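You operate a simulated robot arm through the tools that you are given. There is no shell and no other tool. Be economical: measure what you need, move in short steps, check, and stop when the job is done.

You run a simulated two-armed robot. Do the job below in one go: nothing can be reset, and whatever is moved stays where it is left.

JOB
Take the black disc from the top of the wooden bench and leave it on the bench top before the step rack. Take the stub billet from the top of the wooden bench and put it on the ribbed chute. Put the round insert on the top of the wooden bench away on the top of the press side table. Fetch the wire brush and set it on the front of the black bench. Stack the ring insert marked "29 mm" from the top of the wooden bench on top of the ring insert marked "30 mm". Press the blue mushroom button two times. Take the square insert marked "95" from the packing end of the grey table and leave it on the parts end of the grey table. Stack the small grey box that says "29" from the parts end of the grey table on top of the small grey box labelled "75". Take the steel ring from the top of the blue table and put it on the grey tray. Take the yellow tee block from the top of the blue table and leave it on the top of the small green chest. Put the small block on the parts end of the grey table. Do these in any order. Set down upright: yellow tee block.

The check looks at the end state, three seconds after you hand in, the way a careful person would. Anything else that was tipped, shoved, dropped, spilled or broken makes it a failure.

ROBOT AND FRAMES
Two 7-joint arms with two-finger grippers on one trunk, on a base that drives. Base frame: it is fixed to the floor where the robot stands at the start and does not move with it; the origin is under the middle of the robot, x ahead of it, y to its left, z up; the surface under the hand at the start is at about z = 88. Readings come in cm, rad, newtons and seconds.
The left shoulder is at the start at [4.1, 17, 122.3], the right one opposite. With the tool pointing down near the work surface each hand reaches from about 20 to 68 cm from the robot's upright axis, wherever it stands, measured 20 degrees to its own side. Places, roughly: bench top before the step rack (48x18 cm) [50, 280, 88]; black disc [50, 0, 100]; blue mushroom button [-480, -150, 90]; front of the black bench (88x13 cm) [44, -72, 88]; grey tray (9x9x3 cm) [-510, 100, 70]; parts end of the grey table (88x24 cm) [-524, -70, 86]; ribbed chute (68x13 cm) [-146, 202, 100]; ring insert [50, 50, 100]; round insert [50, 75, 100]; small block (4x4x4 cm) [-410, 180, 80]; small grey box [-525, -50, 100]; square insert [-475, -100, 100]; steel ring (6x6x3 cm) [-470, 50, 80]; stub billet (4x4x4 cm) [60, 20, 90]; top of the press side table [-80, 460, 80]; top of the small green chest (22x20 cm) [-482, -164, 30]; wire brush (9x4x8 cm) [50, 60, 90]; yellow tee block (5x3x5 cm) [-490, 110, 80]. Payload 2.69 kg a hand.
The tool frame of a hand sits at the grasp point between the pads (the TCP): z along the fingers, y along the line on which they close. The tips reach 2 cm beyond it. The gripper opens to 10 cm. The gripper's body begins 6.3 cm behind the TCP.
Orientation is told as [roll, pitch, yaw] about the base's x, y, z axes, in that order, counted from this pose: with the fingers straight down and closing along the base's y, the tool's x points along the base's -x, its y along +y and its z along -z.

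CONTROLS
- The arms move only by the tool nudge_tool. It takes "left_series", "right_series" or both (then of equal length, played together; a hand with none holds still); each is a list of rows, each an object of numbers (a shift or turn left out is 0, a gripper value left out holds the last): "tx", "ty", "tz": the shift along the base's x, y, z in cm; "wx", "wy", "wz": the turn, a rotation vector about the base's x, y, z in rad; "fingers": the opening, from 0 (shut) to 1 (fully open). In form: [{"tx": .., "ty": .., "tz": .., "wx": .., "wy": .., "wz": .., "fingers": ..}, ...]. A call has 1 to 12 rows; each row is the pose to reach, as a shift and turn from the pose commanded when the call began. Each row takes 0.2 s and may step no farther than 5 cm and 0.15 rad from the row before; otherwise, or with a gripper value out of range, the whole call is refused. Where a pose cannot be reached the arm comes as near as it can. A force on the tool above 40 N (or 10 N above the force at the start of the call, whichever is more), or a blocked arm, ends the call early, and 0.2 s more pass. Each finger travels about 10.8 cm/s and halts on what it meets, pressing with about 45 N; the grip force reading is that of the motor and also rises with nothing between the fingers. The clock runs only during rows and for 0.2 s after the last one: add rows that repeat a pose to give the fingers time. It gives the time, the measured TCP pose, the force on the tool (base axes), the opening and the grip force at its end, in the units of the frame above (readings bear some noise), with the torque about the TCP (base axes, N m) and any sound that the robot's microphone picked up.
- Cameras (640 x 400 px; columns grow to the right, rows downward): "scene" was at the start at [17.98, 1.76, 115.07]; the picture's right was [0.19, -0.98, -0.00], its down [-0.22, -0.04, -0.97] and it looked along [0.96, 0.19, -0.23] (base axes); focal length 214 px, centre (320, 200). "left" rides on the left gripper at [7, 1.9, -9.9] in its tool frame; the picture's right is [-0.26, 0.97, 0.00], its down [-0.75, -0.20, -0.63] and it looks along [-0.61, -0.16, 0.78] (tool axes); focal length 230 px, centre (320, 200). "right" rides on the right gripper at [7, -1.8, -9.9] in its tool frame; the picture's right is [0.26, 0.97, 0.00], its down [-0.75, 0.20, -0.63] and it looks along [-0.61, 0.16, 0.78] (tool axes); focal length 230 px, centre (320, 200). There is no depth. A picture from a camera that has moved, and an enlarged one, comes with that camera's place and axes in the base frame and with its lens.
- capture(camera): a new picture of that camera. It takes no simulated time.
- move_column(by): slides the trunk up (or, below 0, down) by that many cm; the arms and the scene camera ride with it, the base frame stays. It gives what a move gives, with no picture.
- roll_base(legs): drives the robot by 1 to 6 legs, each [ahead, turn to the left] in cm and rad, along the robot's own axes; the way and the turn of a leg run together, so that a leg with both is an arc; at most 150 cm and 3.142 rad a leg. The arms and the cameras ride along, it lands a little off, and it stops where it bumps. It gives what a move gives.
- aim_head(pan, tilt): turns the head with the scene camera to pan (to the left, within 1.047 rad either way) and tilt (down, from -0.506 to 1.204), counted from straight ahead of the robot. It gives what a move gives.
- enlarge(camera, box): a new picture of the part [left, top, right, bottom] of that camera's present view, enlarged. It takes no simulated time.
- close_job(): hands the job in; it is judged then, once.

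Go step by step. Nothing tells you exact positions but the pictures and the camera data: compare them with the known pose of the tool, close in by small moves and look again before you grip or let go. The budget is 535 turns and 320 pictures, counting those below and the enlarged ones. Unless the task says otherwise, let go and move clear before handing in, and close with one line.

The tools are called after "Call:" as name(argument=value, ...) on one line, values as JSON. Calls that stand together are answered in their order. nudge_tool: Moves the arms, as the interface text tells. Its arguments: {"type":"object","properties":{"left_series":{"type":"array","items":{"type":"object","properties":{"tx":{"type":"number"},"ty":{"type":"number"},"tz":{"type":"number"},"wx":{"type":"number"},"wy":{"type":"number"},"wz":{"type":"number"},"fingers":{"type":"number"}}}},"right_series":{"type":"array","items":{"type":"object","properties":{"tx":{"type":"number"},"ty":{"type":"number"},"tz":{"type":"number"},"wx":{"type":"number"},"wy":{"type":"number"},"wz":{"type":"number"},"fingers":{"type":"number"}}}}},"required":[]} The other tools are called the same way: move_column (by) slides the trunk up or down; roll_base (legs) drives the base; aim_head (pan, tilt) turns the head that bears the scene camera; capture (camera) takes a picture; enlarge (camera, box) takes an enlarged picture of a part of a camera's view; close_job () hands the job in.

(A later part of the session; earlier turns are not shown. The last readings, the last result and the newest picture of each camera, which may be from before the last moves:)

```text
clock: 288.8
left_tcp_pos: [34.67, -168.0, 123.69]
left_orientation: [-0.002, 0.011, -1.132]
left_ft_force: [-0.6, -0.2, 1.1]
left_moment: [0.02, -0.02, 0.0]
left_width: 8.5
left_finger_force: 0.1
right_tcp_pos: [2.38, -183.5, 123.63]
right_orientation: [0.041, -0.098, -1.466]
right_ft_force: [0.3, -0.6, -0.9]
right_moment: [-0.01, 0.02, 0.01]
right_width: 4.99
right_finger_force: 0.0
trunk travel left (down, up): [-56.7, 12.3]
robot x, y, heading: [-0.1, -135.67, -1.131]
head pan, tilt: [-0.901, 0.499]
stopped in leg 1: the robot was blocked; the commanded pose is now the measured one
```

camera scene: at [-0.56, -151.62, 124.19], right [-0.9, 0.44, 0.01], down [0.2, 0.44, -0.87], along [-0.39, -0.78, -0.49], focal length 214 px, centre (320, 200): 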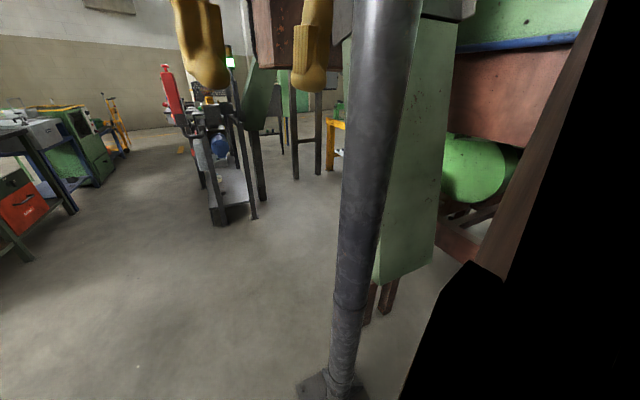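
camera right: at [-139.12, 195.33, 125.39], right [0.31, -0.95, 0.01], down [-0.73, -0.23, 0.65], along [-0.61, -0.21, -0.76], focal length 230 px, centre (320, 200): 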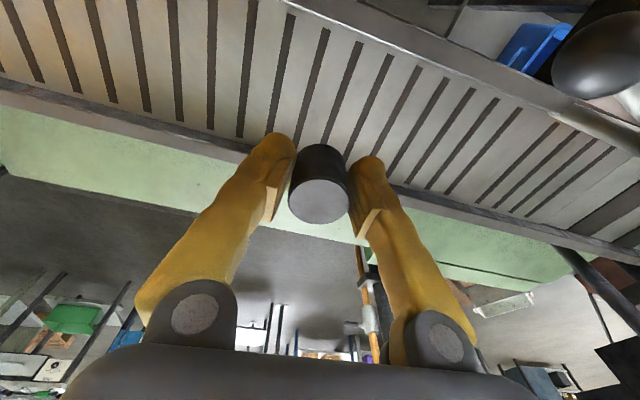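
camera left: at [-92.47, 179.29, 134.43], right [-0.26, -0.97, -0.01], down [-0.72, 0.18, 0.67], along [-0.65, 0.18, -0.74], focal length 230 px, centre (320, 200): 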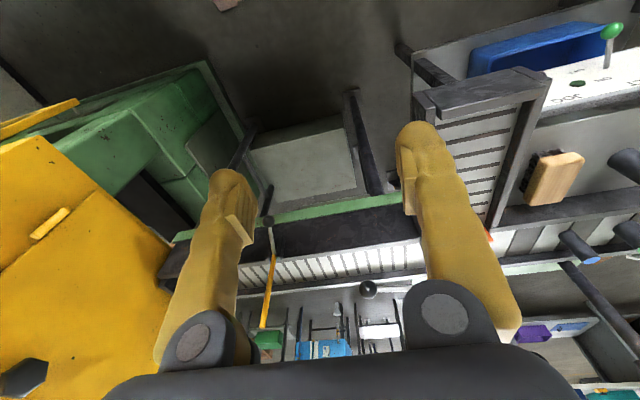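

Call:
aim_head(pan=0.3, tilt=0.75)

Call:
capture(camera="scene")

Call:
capture(camera="left")

Call:
capture(camera="right")

```text
clock: 290.2
left_tcp_pos: [34.63, -168.07, 123.79]
left_orientation: [0.0, 0.01, -1.131]
left_ft_force: [-0.2, 0.2, 0.4]
left_moment: [-0.01, 0.02, 0.02]
left_width: 8.47
left_finger_force: 0.1
right_tcp_pos: [2.37, -183.4, 123.49]
right_orientation: [0.037, -0.099, -1.461]
right_ft_force: [0.7, -0.2, -0.2]
right_moment: [-0.03, -0.03, 0.04]
right_width: 4.98
right_finger_force: 0.1
trunk travel left (down, up): [-56.7, 12.3]
robot x, y, heading: [-0.08, -135.85, -1.127]
head pan, tilt: [0.3, 0.75]
```

```text
210 pictures are left
camera scene: at [6.74, -143.75, 122.78], right [-0.74, -0.67, 0.02], down [-0.45, 0.47, -0.76], along [0.5, -0.57, -0.65], focal length 214 px, centre (320, 200)
```

scene: 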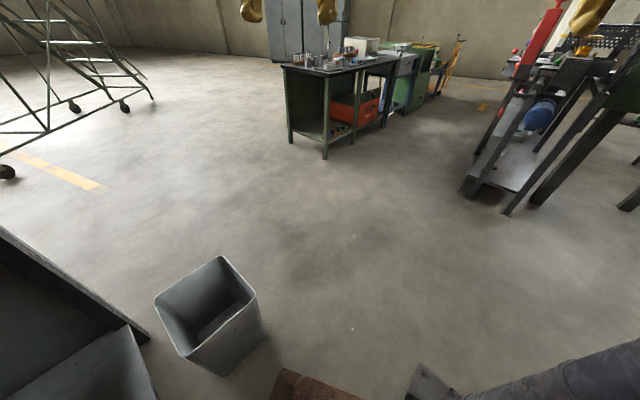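

```text
209 pictures are left
camera left: at [33.57, -161.06, 133.68], right [0.98, 0.18, 0.0], down [0.14, -0.77, 0.62], along [0.11, -0.61, -0.78], focal length 230 px, centre (320, 200)
```

left: 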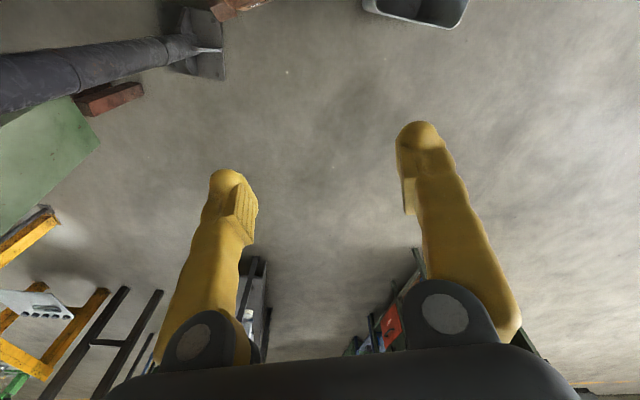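

```text
208 pictures are left
camera right: at [-0.65, -175.91, 132.54], right [0.93, 0.36, 0.01], down [0.25, -0.66, 0.71], along [0.26, -0.66, -0.71], focal length 230 px, centre (320, 200)
```

right: 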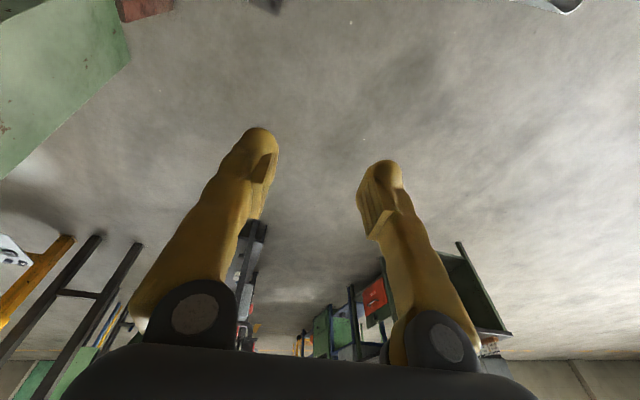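

Call:
roll_base(legs=[[-25, 0], [0, -0.44], [-50, 0], [0, 0.27]])

```text
clock: 294.1
left_tcp_pos: [6.5, -153.85, 122.62]
left_orientation: [0.003, 0.036, -1.568]
left_ft_force: [0.5, -0.5, -1.1]
left_moment: [0.08, 0.03, 0.0]
left_width: 8.48
left_finger_force: 0.1
right_tcp_pos: [-29.08, -153.81, 121.81]
right_orientation: [0.028, -0.065, -1.895]
right_ft_force: [-0.3, -0.9, -0.6]
right_moment: [0.03, 0.0, 0.02]
right_width: 4.99
right_finger_force: 0.0
trunk travel left (down, up): [-56.7, 12.3]
robot x, y, heading: [-9.89, -106.74, -1.525]
head pan, tilt: [0.3, 0.75]
stopped in leg 3: the robot was blocked; the commanded pose is now the measured one
```

Call:
roll_base(legs=[[-43, 0]])

```text
clock: 296.7
left_tcp_pos: [4.67, -108.47, 123.44]
left_orientation: [0.004, 0.015, -1.57]
left_ft_force: [0.3, 0.2, 0.2]
left_moment: [-0.02, 0.02, -0.02]
left_width: 8.49
left_finger_force: 0.0
right_tcp_pos: [-30.91, -108.59, 122.56]
right_orientation: [0.036, -0.078, -1.896]
right_ft_force: [0.5, 0.5, 0.2]
right_moment: [-0.01, 0.01, 0.0]
right_width: 5.0
right_finger_force: 0.1
trunk travel left (down, up): [-56.7, 12.3]
robot x, y, heading: [-11.67, -63.38, -1.529]
head pan, tilt: [0.3, 0.75]
```

Call:
roll_base(legs=[[0, 0.25], [75, 0], [75, 0]])

Call:
capture(camera="scene")

```text
clock: 302.2
left_tcp_pos: [35.69, -170.97, 125.42]
left_orientation: [0.008, -0.033, -1.32]
left_ft_force: [-0.3, 1.1, 0.2]
left_moment: [-0.06, -0.01, 0.01]
left_width: 8.5
left_finger_force: 0.1
right_tcp_pos: [1.14, -179.97, 124.55]
right_orientation: [0.056, -0.129, -1.646]
right_ft_force: [-0.9, 1.0, 0.3]
right_moment: [-0.09, -0.02, 0.01]
right_width: 5.02
right_finger_force: 0.1
trunk travel left (down, up): [-56.7, 12.3]
robot x, y, heading: [10.68, -136.98, -1.277]
head pan, tilt: [0.3, 0.75]
stopped in leg 3: the robot was blocked; the commanded pose is now the measured one
```

```text
207 pictures are left
camera scene: at [17.59, -152.51, 122.02], right [-0.83, -0.56, -0.01], down [-0.38, 0.58, -0.72], along [0.41, -0.6, -0.69], focal length 214 px, centre (320, 200)
```

scene: 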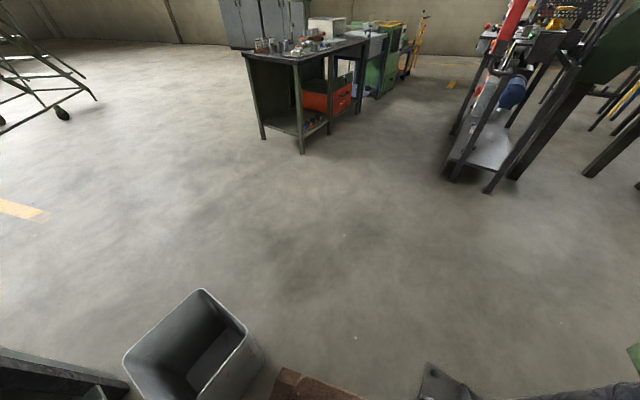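

Call:
roll_base(legs=[[40, 0]])

```text
clock: 303.3
left_tcp_pos: [37.45, -176.83, 125.64]
left_orientation: [0.008, -0.036, -1.323]
left_ft_force: [-0.2, 0.0, -0.2]
left_moment: [0.01, 0.0, -0.01]
left_width: 8.51
left_finger_force: 0.0
right_tcp_pos: [2.57, -186.08, 125.55]
right_orientation: [0.073, -0.151, -1.658]
right_ft_force: [0.2, 0.3, 0.3]
right_moment: [-0.01, 0.01, 0.04]
right_width: 4.98
right_finger_force: 0.1
trunk travel left (down, up): [-56.7, 12.3]
robot x, y, heading: [12.51, -143.69, -1.284]
head pan, tilt: [0.3, 0.75]
stopped in leg 1: the robot was blocked; the commanded pose is now the measured one
```

Call:
roll_base(legs=[[-12, 0]])

Call:
nudge_tool(left_series=[{"tx": 3, "ty": 1}, {"tx": 6, "ty": 2}, {"tx": 9, "ty": 3}, {"tx": 12, "ty": 4}, {"tx": 12, "ty": 4}], right_series=[{"tx": 4, "ty": 1.2}, {"tx": 8, "ty": 2.4}, {"tx": 12, "ty": 3.6}, {"tx": 16, "ty": 4.8}, {"tx": 19.5, "ty": 6}])

Call:
aim_head(pan=-0.9, tilt=0.2)

Call:
capture(camera="scene")

```text
clock: 304.6
left_tcp_pos: [35.09, -168.8, 124.2]
left_orientation: [0.009, -0.003, -1.324]
left_ft_force: [-1.0, 1.2, 1.0]
left_moment: [-0.04, 0.0, -0.01]
left_width: 8.48
left_finger_force: 0.1
right_tcp_pos: [0.23, -177.82, 123.73]
right_orientation: [0.051, -0.111, -1.65]
right_ft_force: [-0.4, 0.1, 0.3]
right_moment: [-0.04, -0.05, -0.01]
right_width: 4.98
right_finger_force: 0.0
trunk travel left (down, up): [-56.7, 12.3]
robot x, y, heading: [9.41, -132.02, -1.276]
head pan, tilt: [0.3, 0.75]
```

```text
clock: 305.8
left_tcp_pos: [47.38, -166.02, 123.76]
left_orientation: [0.005, 0.006, -1.324]
left_ft_force: [-0.5, 0.4, -0.6]
left_moment: [-0.12, -0.03, 0.01]
left_width: 8.49
left_finger_force: 0.1
right_tcp_pos: [20.33, -173.04, 123.35]
right_orientation: [0.046, -0.1, -1.653]
right_ft_force: [-0.1, 1.0, -0.1]
right_moment: [-0.08, -0.02, -0.02]
right_width: 5.0
right_finger_force: 0.0
trunk travel left (down, up): [-56.7, 12.3]
robot x, y, heading: [9.08, -132.19, -1.282]
head pan, tilt: [0.3, 0.75]
```

```text
clock: 307.2
left_tcp_pos: [47.19, -165.48, 124.0]
left_orientation: [0.007, 0.0, -1.324]
left_ft_force: [-0.5, 0.2, 0.3]
left_moment: [-0.01, 0.03, 0.03]
left_width: 8.5
left_finger_force: 0.0
right_tcp_pos: [19.99, -172.41, 123.58]
right_orientation: [0.046, -0.106, -1.65]
right_ft_force: [-0.5, -0.4, 0.3]
right_moment: [-0.03, 0.03, -0.01]
right_width: 4.98
right_finger_force: 0.0
trunk travel left (down, up): [-56.7, 12.3]
robot x, y, heading: [9.04, -131.87, -1.279]
head pan, tilt: [-0.901, 0.201]
```

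```text
206 pictures are left
camera scene: at [6.22, -148.32, 126.98], right [-0.82, 0.57, 0.01], down [0.11, 0.18, -0.98], along [-0.56, -0.8, -0.21], focal length 214 px, centre (320, 200)
```

scene: 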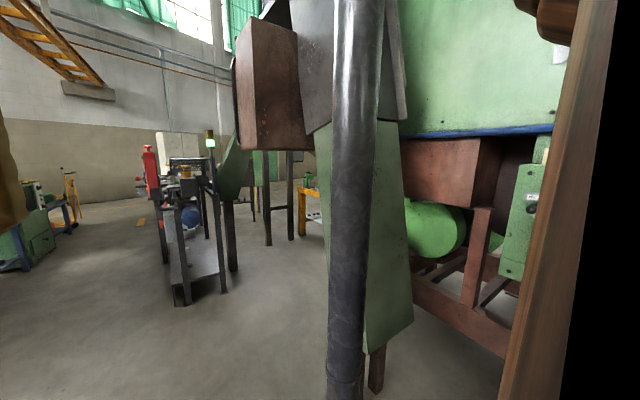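

Call:
roll_base(legs=[[0, 0.18], [45, 0]])

Call:
capture(camera="scene")

```text
clock: 310.6
left_tcp_pos: [73.08, -198.3, 123.9]
left_orientation: [0.007, 0.003, -1.144]
left_ft_force: [0.9, -0.4, 0.4]
left_moment: [0.02, 0.01, -0.01]
left_width: 8.5
left_finger_force: 0.1
right_tcp_pos: [47.49, -210.24, 123.39]
right_orientation: [0.047, -0.103, -1.474]
right_ft_force: [0.2, 0.1, 0.5]
right_moment: [0.03, 0.01, 0.01]
right_width: 4.98
right_finger_force: 0.0
trunk travel left (down, up): [-56.7, 12.3]
robot x, y, heading: [29.76, -171.94, -1.096]
head pan, tilt: [-0.901, 0.201]
```

```text
205 pictures are left
camera scene: at [29.67, -188.77, 126.95], right [-0.91, 0.42, 0.01], down [0.08, 0.2, -0.98], along [-0.41, -0.89, -0.21], focal length 214 px, centre (320, 200)
```

scene: 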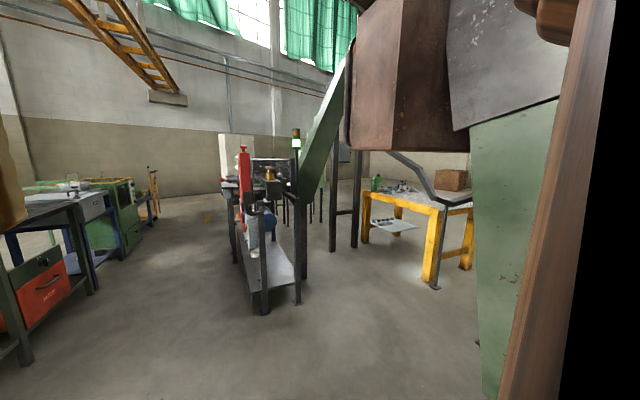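

Call:
roll_base(legs=[[45, 0], [0, -1.2]])

Call:
aim_head(pan=-0.2, tilt=0.25)

Call:
capture(camera="scene")

```text
clock: 316.4
left_tcp_pos: [43.11, -261.3, 124.58]
left_orientation: [0.007, -0.012, -2.34]
left_ft_force: [0.0, 0.3, -0.3]
left_moment: [0.0, 0.01, -0.01]
left_width: 8.49
left_finger_force: 0.0
right_tcp_pos: [22.7, -241.87, 124.03]
right_orientation: [0.053, -0.12, -2.665]
right_ft_force: [0.5, -0.4, 0.7]
right_moment: [-0.02, 0.0, 0.01]
right_width: 4.99
right_finger_force: 0.0
trunk travel left (down, up): [-56.7, 12.3]
robot x, y, heading: [50.67, -212.4, -2.297]
head pan, tilt: [-0.901, 0.201]
```

```text
clock: 317.5
left_tcp_pos: [44.29, -259.98, 125.21]
left_orientation: [0.007, -0.03, -2.338]
left_ft_force: [-0.9, 0.9, -0.2]
left_moment: [0.0, -0.03, 0.0]
left_width: 8.46
left_finger_force: 0.0
right_tcp_pos: [23.78, -240.36, 124.76]
right_orientation: [0.058, -0.134, -2.667]
right_ft_force: [0.2, 0.4, -1.1]
right_moment: [0.0, -0.02, 0.02]
right_width: 5.01
right_finger_force: 0.0
trunk travel left (down, up): [-56.7, 12.3]
robot x, y, heading: [50.73, -213.37, -2.295]
head pan, tilt: [-0.201, 0.25]
```

```text
204 pictures are left
camera scene: at [36.89, -225.59, 126.43], right [-0.6, 0.8, 0.0], down [0.21, 0.16, -0.96], along [-0.77, -0.58, -0.26], focal length 214 px, centre (320, 200)
```

scene: 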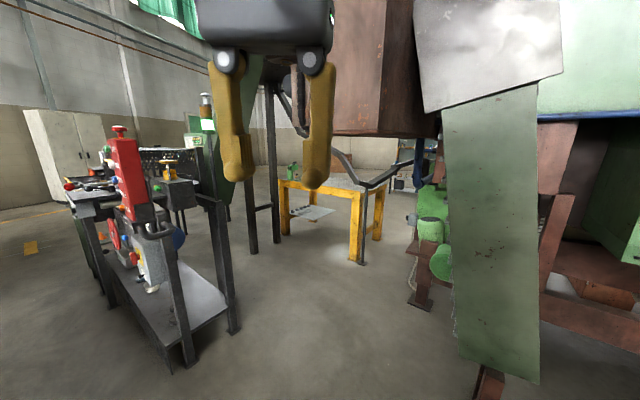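

Call:
roll_base(legs=[[0, 1.196], [-90, 0], [0, -0.18]])

```text
clock: 325.9
left_tcp_pos: [46.71, -164.03, 125.2]
left_orientation: [0.007, -0.03, -1.331]
left_ft_force: [0.3, 1.2, 0.7]
left_moment: [0.02, 0.01, 0.03]
left_width: 8.51
left_finger_force: 0.1
right_tcp_pos: [19.37, -171.0, 124.8]
right_orientation: [0.058, -0.135, -1.659]
right_ft_force: [0.0, 0.5, 0.0]
right_moment: [-0.01, -0.02, -0.04]
right_width: 5.0
right_finger_force: 0.0
trunk travel left (down, up): [-56.7, 12.3]
robot x, y, heading: [10.25, -134.31, -1.289]
head pan, tilt: [-0.201, 0.25]
```

Call:
roll_base(legs=[[-70, 0], [-62, 0], [0, 2.86]])

```text
clock: 339.8
left_tcp_pos: [-52.54, 29.91, 125.78]
left_orientation: [0.007, -0.046, 1.532]
left_ft_force: [-0.4, -0.2, 1.0]
left_moment: [0.02, -0.03, -0.03]
left_width: 8.52
left_finger_force: 0.2
right_tcp_pos: [-24.25, 29.04, 125.26]
right_orientation: [0.063, -0.149, 1.201]
right_ft_force: [-0.6, 0.3, 0.7]
right_moment: [0.02, 0.04, 0.02]
right_width: 4.99
right_finger_force: 0.1
trunk travel left (down, up): [-56.7, 12.3]
robot x, y, heading: [-24.29, -7.21, 1.573]
head pan, tilt: [-0.201, 0.25]
```

Call:
nudge_tool(left_series=[{"tx": 3, "ty": 2}, {"tx": 6, "ty": 4}, {"tx": 9, "ty": 6}, {"tx": 9, "ty": 6}], right_series=[{"tx": 3, "ty": 2, "wx": -0.08}, {"tx": 6, "ty": 4, "wx": -0.16}, {"tx": 9, "ty": 6, "wx": -0.16}, {"tx": 11, "ty": 8, "wx": -0.16}])

Call:
roll_base(legs=[[0, -0.05], [130, 0], [130, 0], [0, 0.2]])

```text
clock: 340.1
left_tcp_pos: [-50.95, 26.2, 126.01]
left_orientation: [0.026, -0.043, 1.54]
left_ft_force: [1.4, 0.2, 0.7]
left_moment: [-0.01, 0.15, -0.02]
left_width: 8.49
left_finger_force: 0.1
right_tcp_pos: [-22.61, 25.86, 126.66]
right_orientation: [0.064, -0.147, 1.204]
right_ft_force: [1.3, 0.2, -0.6]
right_moment: [0.02, 0.17, 0.0]
right_width: 4.99
right_finger_force: 0.0
trunk travel left (down, up): [-56.7, 12.3]
robot x, y, heading: [-24.6, -7.19, 1.574]
head pan, tilt: [-0.201, 0.25]
stopped in row 1 (left hand): the arm was blocked; the commanded pose is now the measured one
```

```text
clock: 341.0
left_tcp_pos: [-50.4, 21.95, 123.03]
left_orientation: [0.018, 0.068, 1.505]
left_ft_force: [1.0, -0.5, 0.1]
left_moment: [0.05, 0.06, 0.01]
left_width: 8.49
left_finger_force: 0.1
right_tcp_pos: [-21.7, 21.71, 127.41]
right_orientation: [0.071, -0.184, 1.172]
right_ft_force: [0.5, -1.2, 0.2]
right_moment: [0.05, 0.06, -0.01]
right_width: 5.01
right_finger_force: 0.0
trunk travel left (down, up): [-56.7, 12.3]
robot x, y, heading: [-24.93, -7.28, 1.545]
head pan, tilt: [-0.201, 0.25]
stopped in leg 1: the robot was blocked; the commanded pose is now the measured one
```

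Call:
nudge_tool(left_series=[{"tz": -2}, {"tz": -4}, {"ty": 1, "tz": -6}, {"ty": 3, "tz": -8}, {"ty": 5, "tz": -9}, {"ty": 8, "tz": -9}, {"ty": 11, "tz": -9}, {"ty": 14, "tz": -9}], right_series=[{"tz": -2}, {"tz": -4}, {"ty": 1, "tz": -6, "wx": -0.04}, {"ty": 3, "tz": -8, "wx": -0.08}, {"ty": 5, "tz": -10, "wx": -0.12}, {"tx": 2, "ty": 8, "tz": -12, "wx": -0.16}, {"tx": 4, "ty": 11, "tz": -13, "wx": -0.18}, {"tx": 7, "ty": 14, "tz": -13, "wx": -0.18}])

```text
clock: 342.8
left_tcp_pos: [-50.59, 37.04, 115.73]
left_orientation: [0.019, -0.001, 1.505]
left_ft_force: [0.1, 1.0, 0.0]
left_moment: [-0.05, 0.05, 0.0]
left_width: 8.51
left_finger_force: 0.1
right_tcp_pos: [-14.89, 36.23, 114.4]
right_orientation: [-0.001, -0.01, 1.179]
right_ft_force: [0.3, 0.6, -0.1]
right_moment: [-0.01, 0.03, 0.01]
right_width: 5.0
right_finger_force: 0.1
trunk travel left (down, up): [-56.7, 12.3]
robot x, y, heading: [-24.4, -7.07, 1.549]
head pan, tilt: [-0.201, 0.25]
```

Call:
roll_base(legs=[[130, 0], [130, 0], [0, 0.2]])

```text
clock: 356.2
left_tcp_pos: [-56.56, 290.74, 115.73]
left_orientation: [0.017, -0.006, 1.729]
left_ft_force: [0.5, 0.4, 0.3]
left_moment: [-0.02, 0.02, 0.0]
left_width: 8.52
left_finger_force: 0.1
right_tcp_pos: [-21.68, 297.76, 114.46]
right_orientation: [-0.003, -0.015, 1.404]
right_ft_force: [0.8, -0.4, -0.6]
right_moment: [-0.03, 0.02, 0.03]
right_width: 5.01
right_finger_force: 0.1
trunk travel left (down, up): [-56.7, 12.3]
robot x, y, heading: [-21.13, 253.37, 1.769]
head pan, tilt: [-0.201, 0.25]
```

Call:
roll_base(legs=[[0, -0.056], [78, 0], [0, -0.178], [105, 0], [105, 0], [0, 1.55]])

Call:
aim_head(pan=0.2, tilt=0.2)

Call:
capture(camera="scene")

```text
clock: 375.6
left_tcp_pos: [-66.89, 517.01, 116.37]
left_orientation: [0.018, -0.021, 3.058]
left_ft_force: [-0.5, -0.3, 0.3]
left_moment: [-0.02, -0.01, -0.02]
left_width: 8.5
left_finger_force: 0.1
right_tcp_pos: [-65.3, 552.32, 115.14]
right_orientation: [0.005, -0.028, 2.734]
right_ft_force: [-0.3, -0.2, -0.1]
right_moment: [0.0, 0.0, 0.0]
right_width: 5.02
right_finger_force: 0.0
trunk travel left (down, up): [-56.7, 12.3]
robot x, y, heading: [-24.24, 543.49, 3.098]
head pan, tilt: [-0.201, 0.25]
```

```text
clock: 376.5
left_tcp_pos: [-64.94, 516.94, 116.95]
left_orientation: [0.019, -0.036, 3.057]
left_ft_force: [-0.7, -0.1, 0.5]
left_moment: [-0.02, 0.01, 0.01]
left_width: 8.5
left_finger_force: 0.1
right_tcp_pos: [-63.58, 552.43, 115.78]
right_orientation: [0.012, -0.042, 2.734]
right_ft_force: [0.8, 0.0, 0.3]
right_moment: [0.01, 0.0, 0.0]
right_width: 5.03
right_finger_force: 0.1
trunk travel left (down, up): [-56.7, 12.3]
robot x, y, heading: [-24.27, 543.43, 3.1]
head pan, tilt: [0.201, 0.201]
```

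```text
203 pictures are left
camera scene: at [-42.62, 542.54, 126.89], right [-0.16, 0.99, 0.0], down [0.21, 0.03, -0.98], along [-0.96, -0.16, -0.22], focal length 214 px, centre (320, 200)
```

scene: 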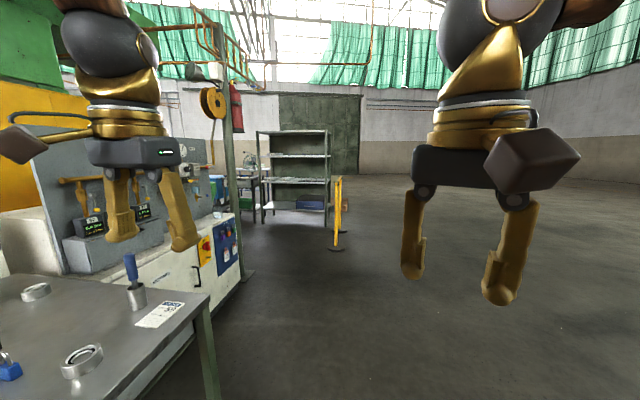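

Call:
roll_base(legs=[[0, 0.247], [100, 0], [105, 0], [0, 0.8]])

Call:
capture(camera="scene")

```text
clock: 389.7
left_tcp_pos: [-221.86, 454.19, 117.08]
left_orientation: [0.017, -0.037, -2.181]
left_ft_force: [0.3, 0.9, -0.4]
left_moment: [-0.01, -0.02, 0.01]
left_width: 8.51
left_finger_force: 0.1
right_tcp_pos: [-251.92, 473.25, 115.84]
right_orientation: [0.011, -0.044, -2.505]
right_ft_force: [-0.7, 0.3, 0.0]
right_moment: [-0.02, 0.01, -0.01]
right_width: 5.0
right_finger_force: 0.0
trunk travel left (down, up): [-56.7, 12.3]
robot x, y, heading: [-225.04, 502.95, -2.138]
head pan, tilt: [0.201, 0.201]
```

```text
202 pictures are left
camera scene: at [-233.33, 486.82, 126.9], right [-0.93, 0.36, 0.0], down [0.08, 0.2, -0.98], along [-0.35, -0.91, -0.22], focal length 214 px, centre (320, 200)
```

scene: 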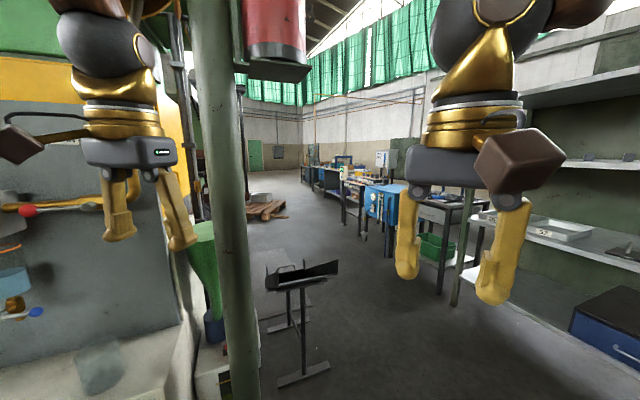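

Call:
roll_base(legs=[[0, -0.2], [144, 0], [0, 0.74], [100, 0]])

Call:
capture(camera="scene")

```text
clock: 393.2
left_tcp_pos: [-251.42, 434.33, 118.09]
left_orientation: [0.01, -0.058, -2.376]
left_ft_force: [1.0, -0.3, -0.1]
left_moment: [0.01, 0.04, 0.0]
left_width: 8.51
left_finger_force: 0.0
right_tcp_pos: [-277.79, 457.95, 117.66]
right_orientation: [0.027, -0.088, -2.703]
right_ft_force: [0.7, -0.2, 0.3]
right_moment: [-0.01, 0.04, -0.03]
right_width: 4.99
right_finger_force: 0.1
trunk travel left (down, up): [-56.7, 12.3]
robot x, y, heading: [-249.36, 477.93, -2.34]
head pan, tilt: [0.201, 0.201]
stopped in leg 2: the robot was blocked; the commanded pose is now the measured one
```

```text
201 pictures are left
camera scene: at [-260.65, 463.73, 126.94], right [-0.84, 0.54, 0.0], down [0.12, 0.18, -0.98], along [-0.52, -0.82, -0.21], focal length 214 px, centre (320, 200)
```

scene: 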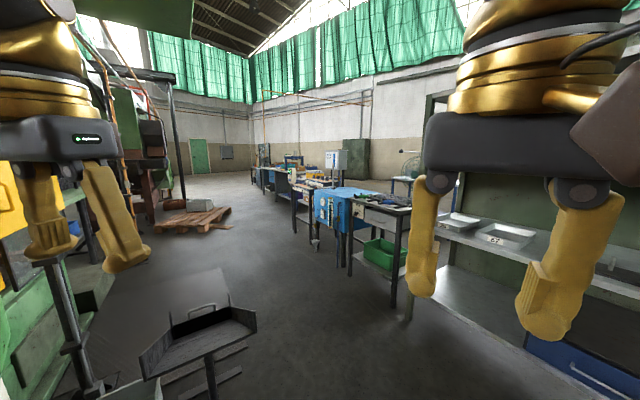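

Call:
aim_head(pan=-0.9, tilt=0.3)

Call:
capture(camera="scene")

```text
clock: 394.6
left_tcp_pos: [-251.89, 434.2, 118.06]
left_orientation: [0.01, -0.056, -2.379]
left_ft_force: [-0.8, 1.0, 0.2]
left_moment: [-0.02, 0.0, 0.0]
left_width: 8.51
left_finger_force: 0.1
right_tcp_pos: [-278.15, 458.04, 117.51]
right_orientation: [0.024, -0.087, -2.701]
right_ft_force: [-0.2, 0.3, 0.1]
right_moment: [0.01, 0.04, 0.01]
right_width: 4.97
right_finger_force: 0.0
trunk travel left (down, up): [-56.7, 12.3]
robot x, y, heading: [-249.38, 478.23, -2.338]
head pan, tilt: [-0.901, 0.3]
```

```text
200 pictures are left
camera scene: at [-265.17, 472.45, 126.02], right [0.1, 1.0, 0.01], down [0.31, -0.02, -0.95], along [-0.95, 0.1, -0.31], focal length 214 px, centre (320, 200)
```

scene: 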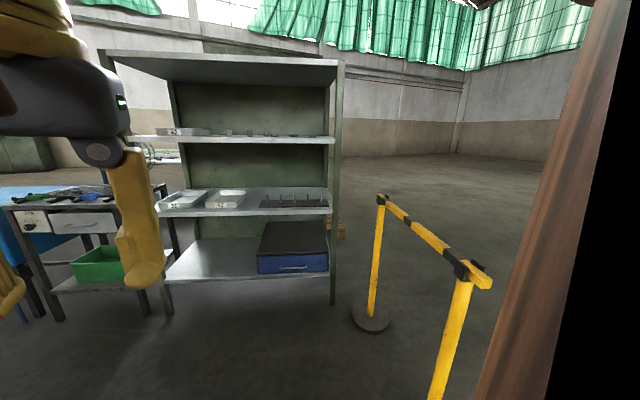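

Call:
aim_head(pan=0.75, tilt=0.4)

Call:
capture(camera="scene")

```text
clock: 396.3
left_tcp_pos: [-251.79, 434.14, 117.95]
left_orientation: [0.013, -0.056, -2.377]
left_ft_force: [0.0, -0.9, 0.0]
left_moment: [0.0, 0.0, 0.01]
left_width: 8.49
left_finger_force: 0.1
right_tcp_pos: [-278.25, 457.92, 117.44]
right_orientation: [0.026, -0.088, -2.701]
right_ft_force: [0.2, 0.0, 0.3]
right_moment: [-0.01, 0.01, 0.0]
right_width: 5.0
right_finger_force: 0.0
trunk travel left (down, up): [-56.7, 12.3]
robot x, y, heading: [-249.73, 478.08, -2.337]
head pan, tilt: [0.75, 0.4]
```

```text
199 pictures are left
camera scene: at [-256.02, 462.32, 125.08], right [-1.0, 0.02, -0.01], down [0.02, 0.4, -0.92], along [-0.01, -0.92, -0.4], focal length 214 px, centre (320, 200)
```

scene: 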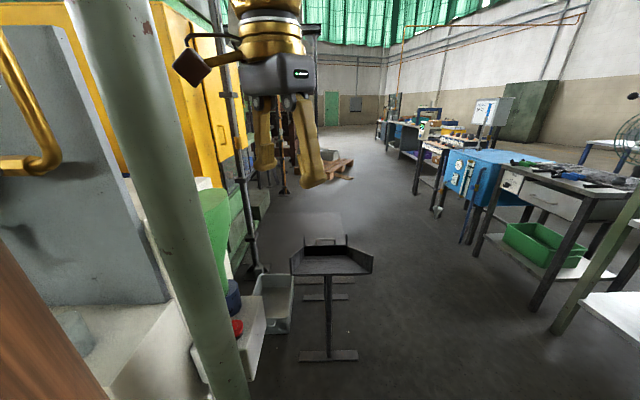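

Call:
roll_base(legs=[[100, 0]])

```text
clock: 397.4
left_tcp_pos: [-250.61, 435.44, 118.81]
left_orientation: [0.008, -0.081, -2.376]
left_ft_force: [0.7, 0.2, -0.1]
left_moment: [-0.04, 0.05, 0.03]
left_width: 8.51
left_finger_force: 0.0
right_tcp_pos: [-277.31, 458.77, 118.57]
right_orientation: [0.036, -0.121, -2.7]
right_ft_force: [0.4, 0.6, 0.7]
right_moment: [-0.05, 0.0, -0.03]
right_width: 4.99
right_finger_force: 0.1
trunk travel left (down, up): [-56.7, 12.3]
robot x, y, heading: [-251.44, 476.24, -2.338]
head pan, tilt: [0.75, 0.4]
stopped in leg 1: the robot was blocked; the commanded pose is now the measured one
```

Call:
nudge_tool(left_series=[{"tx": -2, "ty": -2, "tz": -2, "wx": 0.028, "wy": -0.03}, {"tx": -4, "ty": -4, "tz": -4, "wx": 0.056, "wy": -0.058}, {"tx": -6, "ty": -6, "tz": -5, "wx": 0.056, "wy": -0.058}, {"tx": -7, "ty": -7, "tz": -5, "wx": 0.056, "wy": -0.058}], right_series=[{"tx": -2, "ty": -2, "tz": -2, "wx": 0.04, "wy": -0.047}, {"tx": -4, "ty": -4, "tz": -4, "wx": 0.085, "wy": -0.094}, {"tx": -6, "ty": -6, "tz": -5, "wx": 0.085, "wy": -0.094}, {"tx": -8, "ty": -8, "tz": -5, "wx": 0.085, "wy": -0.094}])

Call:
roll_base(legs=[[100, 0], [0, 0.74], [100, 0]])

```text
clock: 398.4
left_tcp_pos: [-258.94, 428.05, 113.68]
left_orientation: [0.016, 0.012, -2.375]
left_ft_force: [-1.5, 1.9, -0.6]
left_moment: [-0.17, -0.19, 0.04]
left_width: 8.52
left_finger_force: 0.1
right_tcp_pos: [-286.62, 450.65, 113.09]
right_orientation: [-0.001, 0.016, -2.7]
right_ft_force: [-0.5, 1.1, -0.6]
right_moment: [-0.1, 0.02, -0.03]
right_width: 4.98
right_finger_force: 0.2
trunk travel left (down, up): [-56.7, 12.3]
robot x, y, heading: [-251.56, 476.19, -2.34]
head pan, tilt: [0.75, 0.4]
```

```text
clock: 410.4
left_tcp_pos: [-298.23, 263.45, 113.72]
left_orientation: [0.009, 0.005, -1.653]
left_ft_force: [0.0, -0.1, 0.6]
left_moment: [0.02, 0.01, 0.0]
left_width: 8.48
left_finger_force: 0.1
right_tcp_pos: [-333.76, 261.72, 113.36]
right_orientation: [-0.001, 0.005, -1.977]
right_ft_force: [0.0, -0.3, -0.3]
right_moment: [-0.02, 0.03, 0.01]
right_width: 5.0
right_finger_force: 0.1
trunk travel left (down, up): [-56.7, 12.3]
robot x, y, heading: [-325.26, 303.92, -1.614]
head pan, tilt: [0.75, 0.4]
```

Call:
aim_head(pan=-0.3, tilt=0.25)

Call:
capture(camera="scene")

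```text
clock: 411.7
left_tcp_pos: [-298.26, 265.19, 114.35]
left_orientation: [0.008, -0.012, -1.654]
left_ft_force: [-0.2, -0.3, -0.4]
left_moment: [0.03, 0.01, -0.03]
left_width: 8.5
left_finger_force: 0.1
right_tcp_pos: [-333.74, 263.56, 114.24]
right_orientation: [0.006, -0.012, -1.977]
right_ft_force: [-1.1, 0.5, -0.7]
right_moment: [0.01, 0.05, -0.02]
right_width: 5.02
right_finger_force: 0.1
trunk travel left (down, up): [-56.7, 12.3]
robot x, y, heading: [-325.06, 303.99, -1.611]
head pan, tilt: [-0.3, 0.25]
```

```text
198 pictures are left
camera scene: at [-328.77, 285.84, 126.45], right [-0.94, 0.33, 0.01], down [0.08, 0.25, -0.96], along [-0.32, -0.91, -0.26], focal length 214 px, centre (320, 200)
```

scene: 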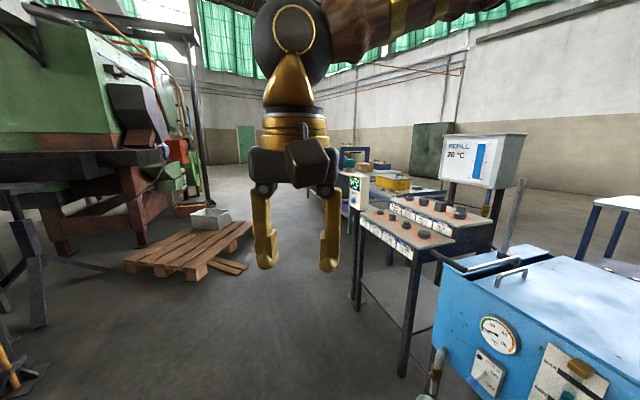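

Call:
enlarge(camera="scene", box=[300, 130, 500, 255])

```text
3.20 times, centred on (400, 192) of scene
camera zoom: at [-328.77, 285.84, 126.45], right [-0.94, 0.33, 0.01], down [0.08, 0.25, -0.96], along [-0.32, -0.91, -0.26], focal length 686 px, centre (64, 224)
```

zoom: 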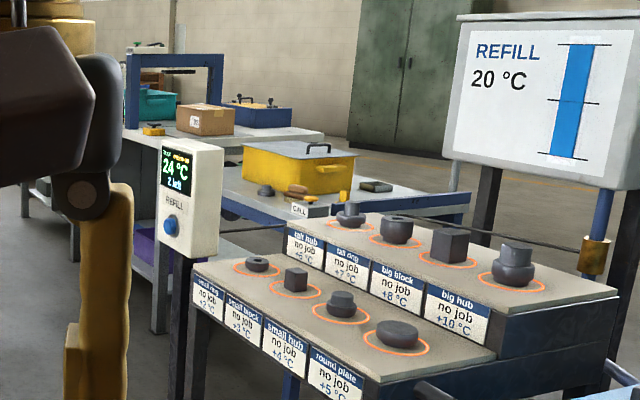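

Call:
roll_base(legs=[[0, -0.2], [120, 0], [0, -1.33]])

Call:
aim_head(pan=0.0, tilt=0.6)

Call:
capture(camera="scene")

```text
clock: 421.9
left_tcp_pos: [-390.75, 158.74, 114.39]
left_orientation: [0.011, -0.011, 3.107]
left_ft_force: [0.0, 0.2, -0.3]
left_moment: [0.02, 0.0, -0.03]
left_width: 8.49
left_finger_force: 0.1
right_tcp_pos: [-393.95, 194.22, 114.16]
right_orientation: [0.005, -0.01, 2.783]
right_ft_force: [0.5, 0.2, -0.4]
right_moment: [0.01, 0.0, -0.02]
right_width: 4.99
right_finger_force: 0.1
trunk travel left (down, up): [-56.7, 12.3]
robot x, y, heading: [-353.39, 186.87, -3.138]
head pan, tilt: [-0.3, 0.25]
```

```text
clock: 422.7
left_tcp_pos: [-389.0, 158.76, 114.96]
left_orientation: [0.01, -0.027, 3.104]
left_ft_force: [-0.6, 0.8, -0.1]
left_moment: [0.0, -0.01, -0.03]
left_width: 8.5
left_finger_force: 0.1
right_tcp_pos: [-392.21, 194.19, 114.79]
right_orientation: [0.012, -0.024, 2.784]
right_ft_force: [0.2, -0.7, -0.8]
right_moment: [0.03, 0.0, 0.03]
right_width: 5.0
right_finger_force: 0.0
trunk travel left (down, up): [-56.7, 12.3]
robot x, y, heading: [-353.31, 186.59, -3.136]
head pan, tilt: [0.0, 0.6]
```

```text
196 pictures are left
camera scene: at [-371.51, 186.4, 123.24], right [0.0, 1.0, 0.0], down [0.58, 0.0, -0.82], along [-0.82, 0.0, -0.58], focal length 214 px, centre (320, 200)
```

scene: 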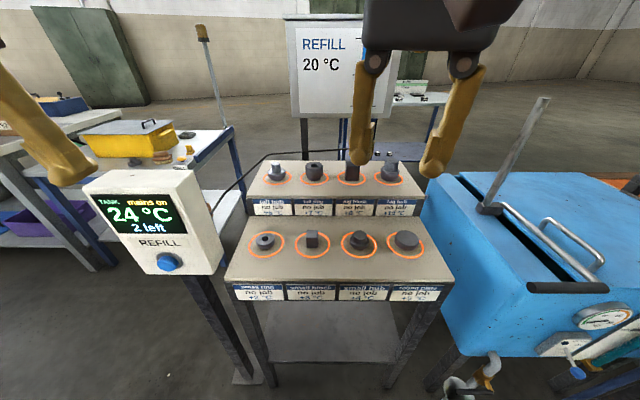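

Call:
roll_base(legs=[[9, 0]])

Call:
nudge_tool(right_series=[{"tx": -1, "ty": -3, "tz": -3, "wy": -0.02}, {"tx": -3, "ty": -6, "tz": -6, "wy": -0.02, "fingers": 0.7}, {"tx": -5, "ty": -8, "tz": -9, "wy": -0.02}, {"tx": -7, "ty": -10, "tz": -12, "wy": -0.02}, {"tx": -9, "ty": -10, "tz": -15, "wy": -0.02}, {"tx": -10, "ty": -10, "tz": -18, "wy": -0.02}, {"tx": -10, "ty": -10, "tz": -20, "wy": -0.02}])

Call:
capture(camera="right")

```text
clock: 423.8
left_tcp_pos: [-398.6, 158.63, 114.81]
left_orientation: [0.009, -0.022, 3.104]
left_ft_force: [-1.7, -0.8, -0.4]
left_moment: [-0.01, -0.05, -0.02]
left_width: 8.49
left_finger_force: 0.1
right_tcp_pos: [-401.8, 194.16, 114.65]
right_orientation: [0.012, -0.021, 2.782]
right_ft_force: [-0.2, 0.2, -0.7]
right_moment: [0.02, -0.05, 0.0]
right_width: 5.0
right_finger_force: 0.0
trunk travel left (down, up): [-56.7, 12.3]
robot x, y, heading: [-362.69, 186.33, -3.137]
head pan, tilt: [0.0, 0.6]
```

```text
clock: 425.4
left_tcp_pos: [-396.38, 158.81, 115.4]
left_orientation: [0.01, -0.043, 3.106]
left_ft_force: [-0.3, 0.3, 0.0]
left_moment: [-0.01, -0.01, 0.02]
left_width: 8.5
left_finger_force: 0.0
right_tcp_pos: [-409.82, 184.26, 95.34]
right_orientation: [0.011, -0.018, 2.781]
right_ft_force: [0.3, 0.3, -0.4]
right_moment: [-0.02, 0.01, 0.03]
right_width: 7.0
right_finger_force: 0.1
trunk travel left (down, up): [-56.7, 12.3]
robot x, y, heading: [-362.89, 186.62, -3.13]
head pan, tilt: [0.0, 0.6]
```

```text
195 pictures are left
camera right: at [-402.42, 183.36, 105.07], right [-0.1, -1.0, 0.01], down [-0.76, 0.08, 0.65], along [-0.64, 0.06, -0.76], focal length 230 px, centre (320, 200)
```

right: 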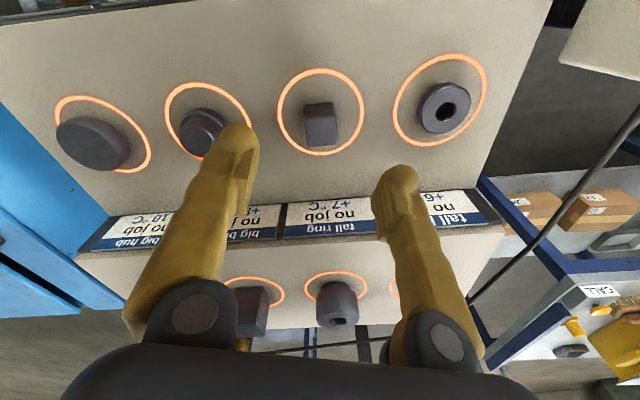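

Call:
nudge_tool(right_series=[{"tx": -1, "wz": 0.12}, {"tx": -1.8, "wz": 0.24, "tz": -2}, {"tx": -1.8, "wz": 0.36, "tz": -4}, {"tx": -1.8, "wz": 0.36, "tz": -5, "wy": -0.015}, {"tx": -1.8, "wz": 0.36, "tz": -5, "wy": -0.015}])

Call:
capture(camera="right")

```text
clock: 426.6
left_tcp_pos: [-396.35, 158.71, 115.45]
left_orientation: [0.011, -0.045, 3.106]
left_ft_force: [-0.2, 0.7, -0.4]
left_moment: [0.01, 0.0, 0.0]
left_width: 8.48
left_finger_force: 0.0
right_tcp_pos: [-411.34, 184.08, 90.36]
right_orientation: [0.012, -0.004, -3.141]
right_ft_force: [0.5, 1.0, 0.7]
right_moment: [-0.02, 0.01, 0.01]
right_width: 7.02
right_finger_force: 0.1
trunk travel left (down, up): [-56.7, 12.3]
robot x, y, heading: [-362.48, 186.76, -3.137]
head pan, tilt: [0.0, 0.6]
```

```text
194 pictures are left
camera right: at [-404.56, 185.9, 100.12], right [0.26, -0.97, 0.01], down [-0.75, -0.2, 0.63], along [-0.61, -0.17, -0.77], focal length 230 px, centre (320, 200)
```

right: 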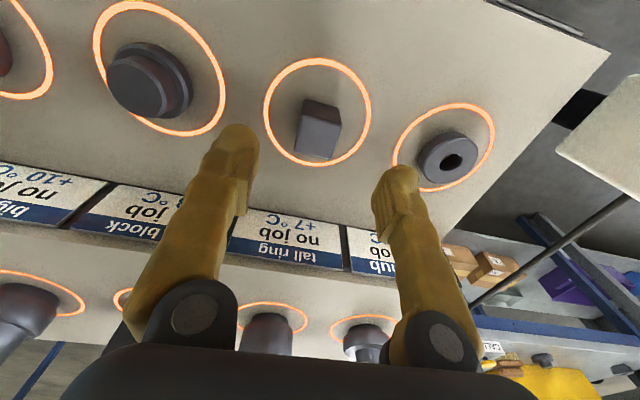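

Call:
nudge_tool(right_series=[{"tx": -0.6, "tz": -4}, {"tx": -0.7, "tz": -7}, {"tx": -0.7, "tz": -7.7}, {"tx": -0.7, "tz": -7.7}, {"tx": -0.7, "tz": -7.7, "fingers": 0}, {"tx": -0.7, "tz": -7.7, "fingers": 0}, {"tx": -0.7, "tz": -7.7, "fingers": 0}])

Call:
capture(camera="right")

```text
clock: 427.2
left_tcp_pos: [-394.12, 158.85, 116.12]
left_orientation: [0.011, -0.063, 3.104]
left_ft_force: [0.9, 0.4, 1.2]
left_moment: [0.0, 0.07, 0.03]
left_width: 8.51
left_finger_force: 0.1
right_tcp_pos: [-411.41, 183.77, 84.75]
right_orientation: [0.012, -0.02, 3.141]
right_ft_force: [1.1, 0.5, -0.8]
right_moment: [-0.02, 0.03, -0.04]
right_width: 7.04
right_finger_force: 0.0
trunk travel left (down, up): [-56.7, 12.3]
robot x, y, heading: [-362.67, 186.52, -3.142]
head pan, tilt: [0.0, 0.6]
stopped in row 2 (right hand): the arm was blocked; the commanded pose is now the measured one
```

```text
193 pictures are left
camera right: at [-404.23, 185.64, 94.42], right [0.26, -0.97, 0.01], down [-0.74, -0.19, 0.65], along [-0.62, -0.17, -0.76], focal length 230 px, centre (320, 200)
```

right: 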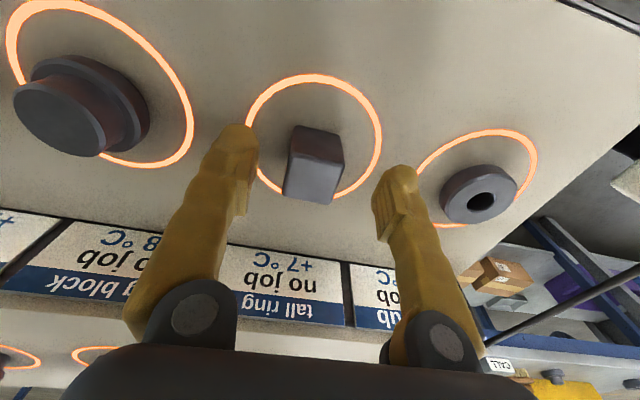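

Call:
nudge_tool(right_series=[{"tx": 0.5, "tz": 2}, {"tx": 1, "tz": 5}, {"tx": 1, "tz": 9}, {"tx": 1, "tz": 13}, {"tx": 1, "tz": 15}], left_series=[{"tz": 2, "ty": -1}, {"tz": 5, "ty": -3}, {"tz": 8, "ty": -5}, {"tz": 10, "ty": -6}, {"tz": 10, "ty": -6}])

Call:
move_column(by=-13)

Call:
capture(camera="scene")

```text
clock: 427.5
left_tcp_pos: [-392.23, 158.49, 117.31]
left_orientation: [0.012, -0.079, 3.105]
left_ft_force: [1.0, -0.2, 0.2]
left_moment: [0.0, 0.08, 0.02]
left_width: 8.48
left_finger_force: 0.0
right_tcp_pos: [-410.06, 183.84, 86.16]
right_orientation: [0.01, -0.035, 3.139]
right_ft_force: [1.3, 0.1, 0.7]
right_moment: [-0.01, 0.07, 0.01]
right_width: 6.97
right_finger_force: 0.0
trunk travel left (down, up): [-56.7, 12.3]
robot x, y, heading: [-362.91, 186.51, -3.135]
head pan, tilt: [0.0, 0.6]
stopped in row 1 (right hand): the arm was blocked; the commanded pose is now the measured one
```

```text
clock: 428.3
left_tcp_pos: [-391.85, 158.24, 113.67]
left_orientation: [0.015, -0.12, 3.103]
left_ft_force: [0.4, 0.4, 0.5]
left_moment: [-0.06, 0.02, -0.01]
left_width: 8.49
left_finger_force: 0.2
right_tcp_pos: [-408.94, 183.56, 82.56]
right_orientation: [0.013, -0.046, 3.14]
right_ft_force: [0.6, 0.2, 0.3]
right_moment: [-0.01, 0.02, -0.01]
right_width: 6.98
right_finger_force: 0.1
trunk travel left (down, up): [-52.2, 16.8]
robot x, y, heading: [-362.84, 186.49, -3.139]
head pan, tilt: [0.0, 0.6]
stopped: the force on the tool passed its limit at 74 N (the readings are from after the stop); the commanded pose is now the measured one
```

```text
192 pictures are left
camera scene: at [-380.4, 186.38, 118.66], right [-0.01, 1.0, 0.0], down [0.58, 0.0, -0.82], along [-0.82, 0.0, -0.58], focal length 214 px, centre (320, 200)
```

scene: 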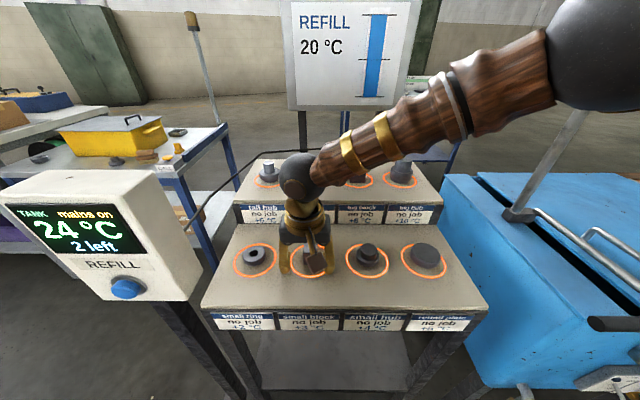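

Call:
nudge_tool(right_series=[{"tz": 0.7}, {"tz": 2}, {"tz": 4}, {"tz": 6, "wy": -0.02}, {"tz": 8, "wy": -0.046}, {"tz": 8, "wy": -0.046}])

Call:
capture(camera="right")

```text
clock: 429.7
left_tcp_pos: [-391.95, 158.32, 113.6]
left_orientation: [0.014, -0.112, 3.104]
left_ft_force: [-0.1, -0.7, -0.1]
left_moment: [-0.02, 0.02, 0.0]
left_width: 8.49
left_finger_force: 0.2
right_tcp_pos: [-408.98, 183.35, 90.6]
right_orientation: [0.013, 0.004, 3.14]
right_ft_force: [-0.1, -0.1, 0.6]
right_moment: [0.02, -0.01, 0.02]
right_width: 7.0
right_finger_force: 0.1
trunk travel left (down, up): [-52.2, 16.8]
robot x, y, heading: [-362.18, 185.94, -3.138]
head pan, tilt: [0.0, 0.6]
```

```text
191 pictures are left
camera right: at [-401.99, 185.34, 100.47], right [0.26, -0.97, 0.01], down [-0.75, -0.19, 0.63], along [-0.61, -0.17, -0.78], focal length 230 px, centre (320, 200)
```

right: 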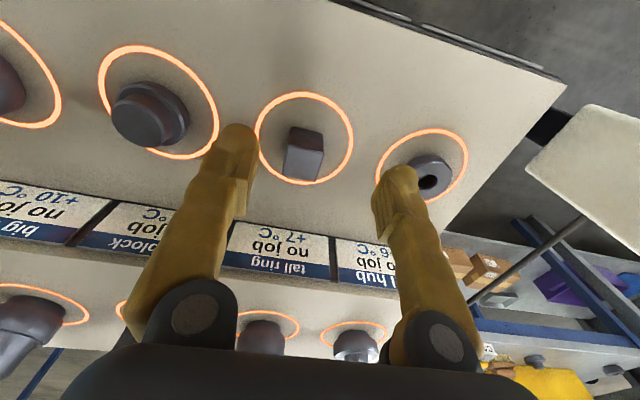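

Call:
nudge_tool(right_series=[{"tz": 1}, {"tz": 3}, {"tz": 6}, {"tz": 9}, {"tz": 12}, {"tz": 12}], left_series=[{"tz": 0.5, "tx": -0.5}, {"tz": 2, "tx": -1, "wy": -0.02}, {"tz": 4, "tx": -2, "wy": -0.05}, {"tz": 6, "tx": -3, "wy": -0.1}, {"tz": 8, "tx": -4, "wy": -0.11}, {"tz": 8, "tx": -4, "wy": -0.11}])

```text
clock: 431.1
left_tcp_pos: [-394.77, 158.39, 120.33]
left_orientation: [0.003, 0.045, 3.104]
left_ft_force: [-0.7, 0.5, 0.2]
left_moment: [-0.01, -0.01, 0.0]
left_width: 8.49
left_finger_force: 0.1
right_tcp_pos: [-408.82, 183.55, 102.59]
right_orientation: [0.013, 0.003, 3.14]
right_ft_force: [0.0, 0.1, 0.4]
right_moment: [0.01, 0.01, -0.02]
right_width: 7.02
right_finger_force: 0.0
trunk travel left (down, up): [-52.2, 16.8]
robot x, y, heading: [-363.03, 186.66, -3.14]
head pan, tilt: [0.0, 0.6]
```

Call:
move_column(by=-10)

```text
clock: 432.4
left_tcp_pos: [-394.73, 158.48, 110.55]
left_orientation: [0.004, 0.041, 3.105]
left_ft_force: [-0.6, -0.2, 0.3]
left_moment: [0.01, -0.01, 0.0]
left_width: 8.5
left_finger_force: 0.0
right_tcp_pos: [-408.84, 183.69, 92.55]
right_orientation: [0.012, 0.004, 3.141]
right_ft_force: [-0.4, -0.5, 0.0]
right_moment: [-0.02, 0.01, 0.02]
right_width: 7.03
right_finger_force: 0.1
trunk travel left (down, up): [-42.2, 26.8]
robot x, y, heading: [-362.39, 186.5, -3.135]
head pan, tilt: [0.0, 0.6]
```

Call:
nudge_tool(right_series=[{"tx": -1, "ty": 0.2, "tz": -1}, {"tx": -3, "ty": 0.4, "tz": -3}, {"tx": -3, "ty": 0.4, "tz": -6}, {"tx": -3, "ty": 0.4, "tz": -9}, {"tx": -3, "ty": 0.4, "tz": -9.7}, {"tx": -3, "ty": 0.4, "tz": -9.7}])

Call:
capture(camera="right")

```text
clock: 433.8
left_tcp_pos: [-394.74, 158.42, 110.48]
left_orientation: [0.004, 0.041, 3.105]
left_ft_force: [0.9, -0.3, -0.1]
left_moment: [0.01, -0.03, 0.0]
left_width: 8.5
left_finger_force: 0.1
right_tcp_pos: [-411.84, 184.0, 82.87]
right_orientation: [0.014, 0.003, 3.14]
right_ft_force: [-0.1, -1.1, 0.8]
right_moment: [0.01, -0.01, -0.02]
right_width: 7.0
right_finger_force: 0.0
trunk travel left (down, up): [-42.2, 26.8]
robot x, y, heading: [-362.38, 186.52, -3.138]
head pan, tilt: [0.0, 0.6]
```

```text
190 pictures are left
camera right: at [-404.87, 185.84, 92.71], right [0.26, -0.97, 0.01], down [-0.75, -0.19, 0.63], along [-0.61, -0.17, -0.78], focal length 230 px, centre (320, 200)
```

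right: 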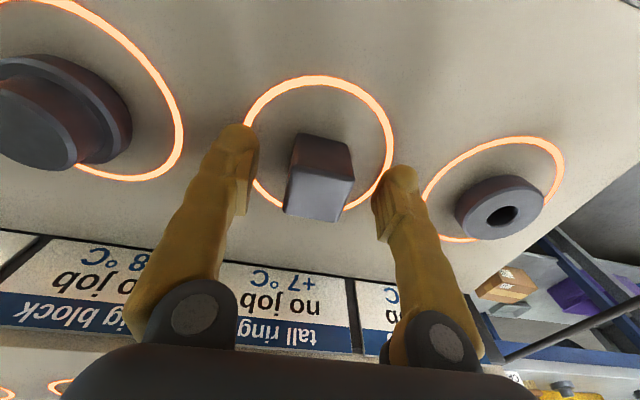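

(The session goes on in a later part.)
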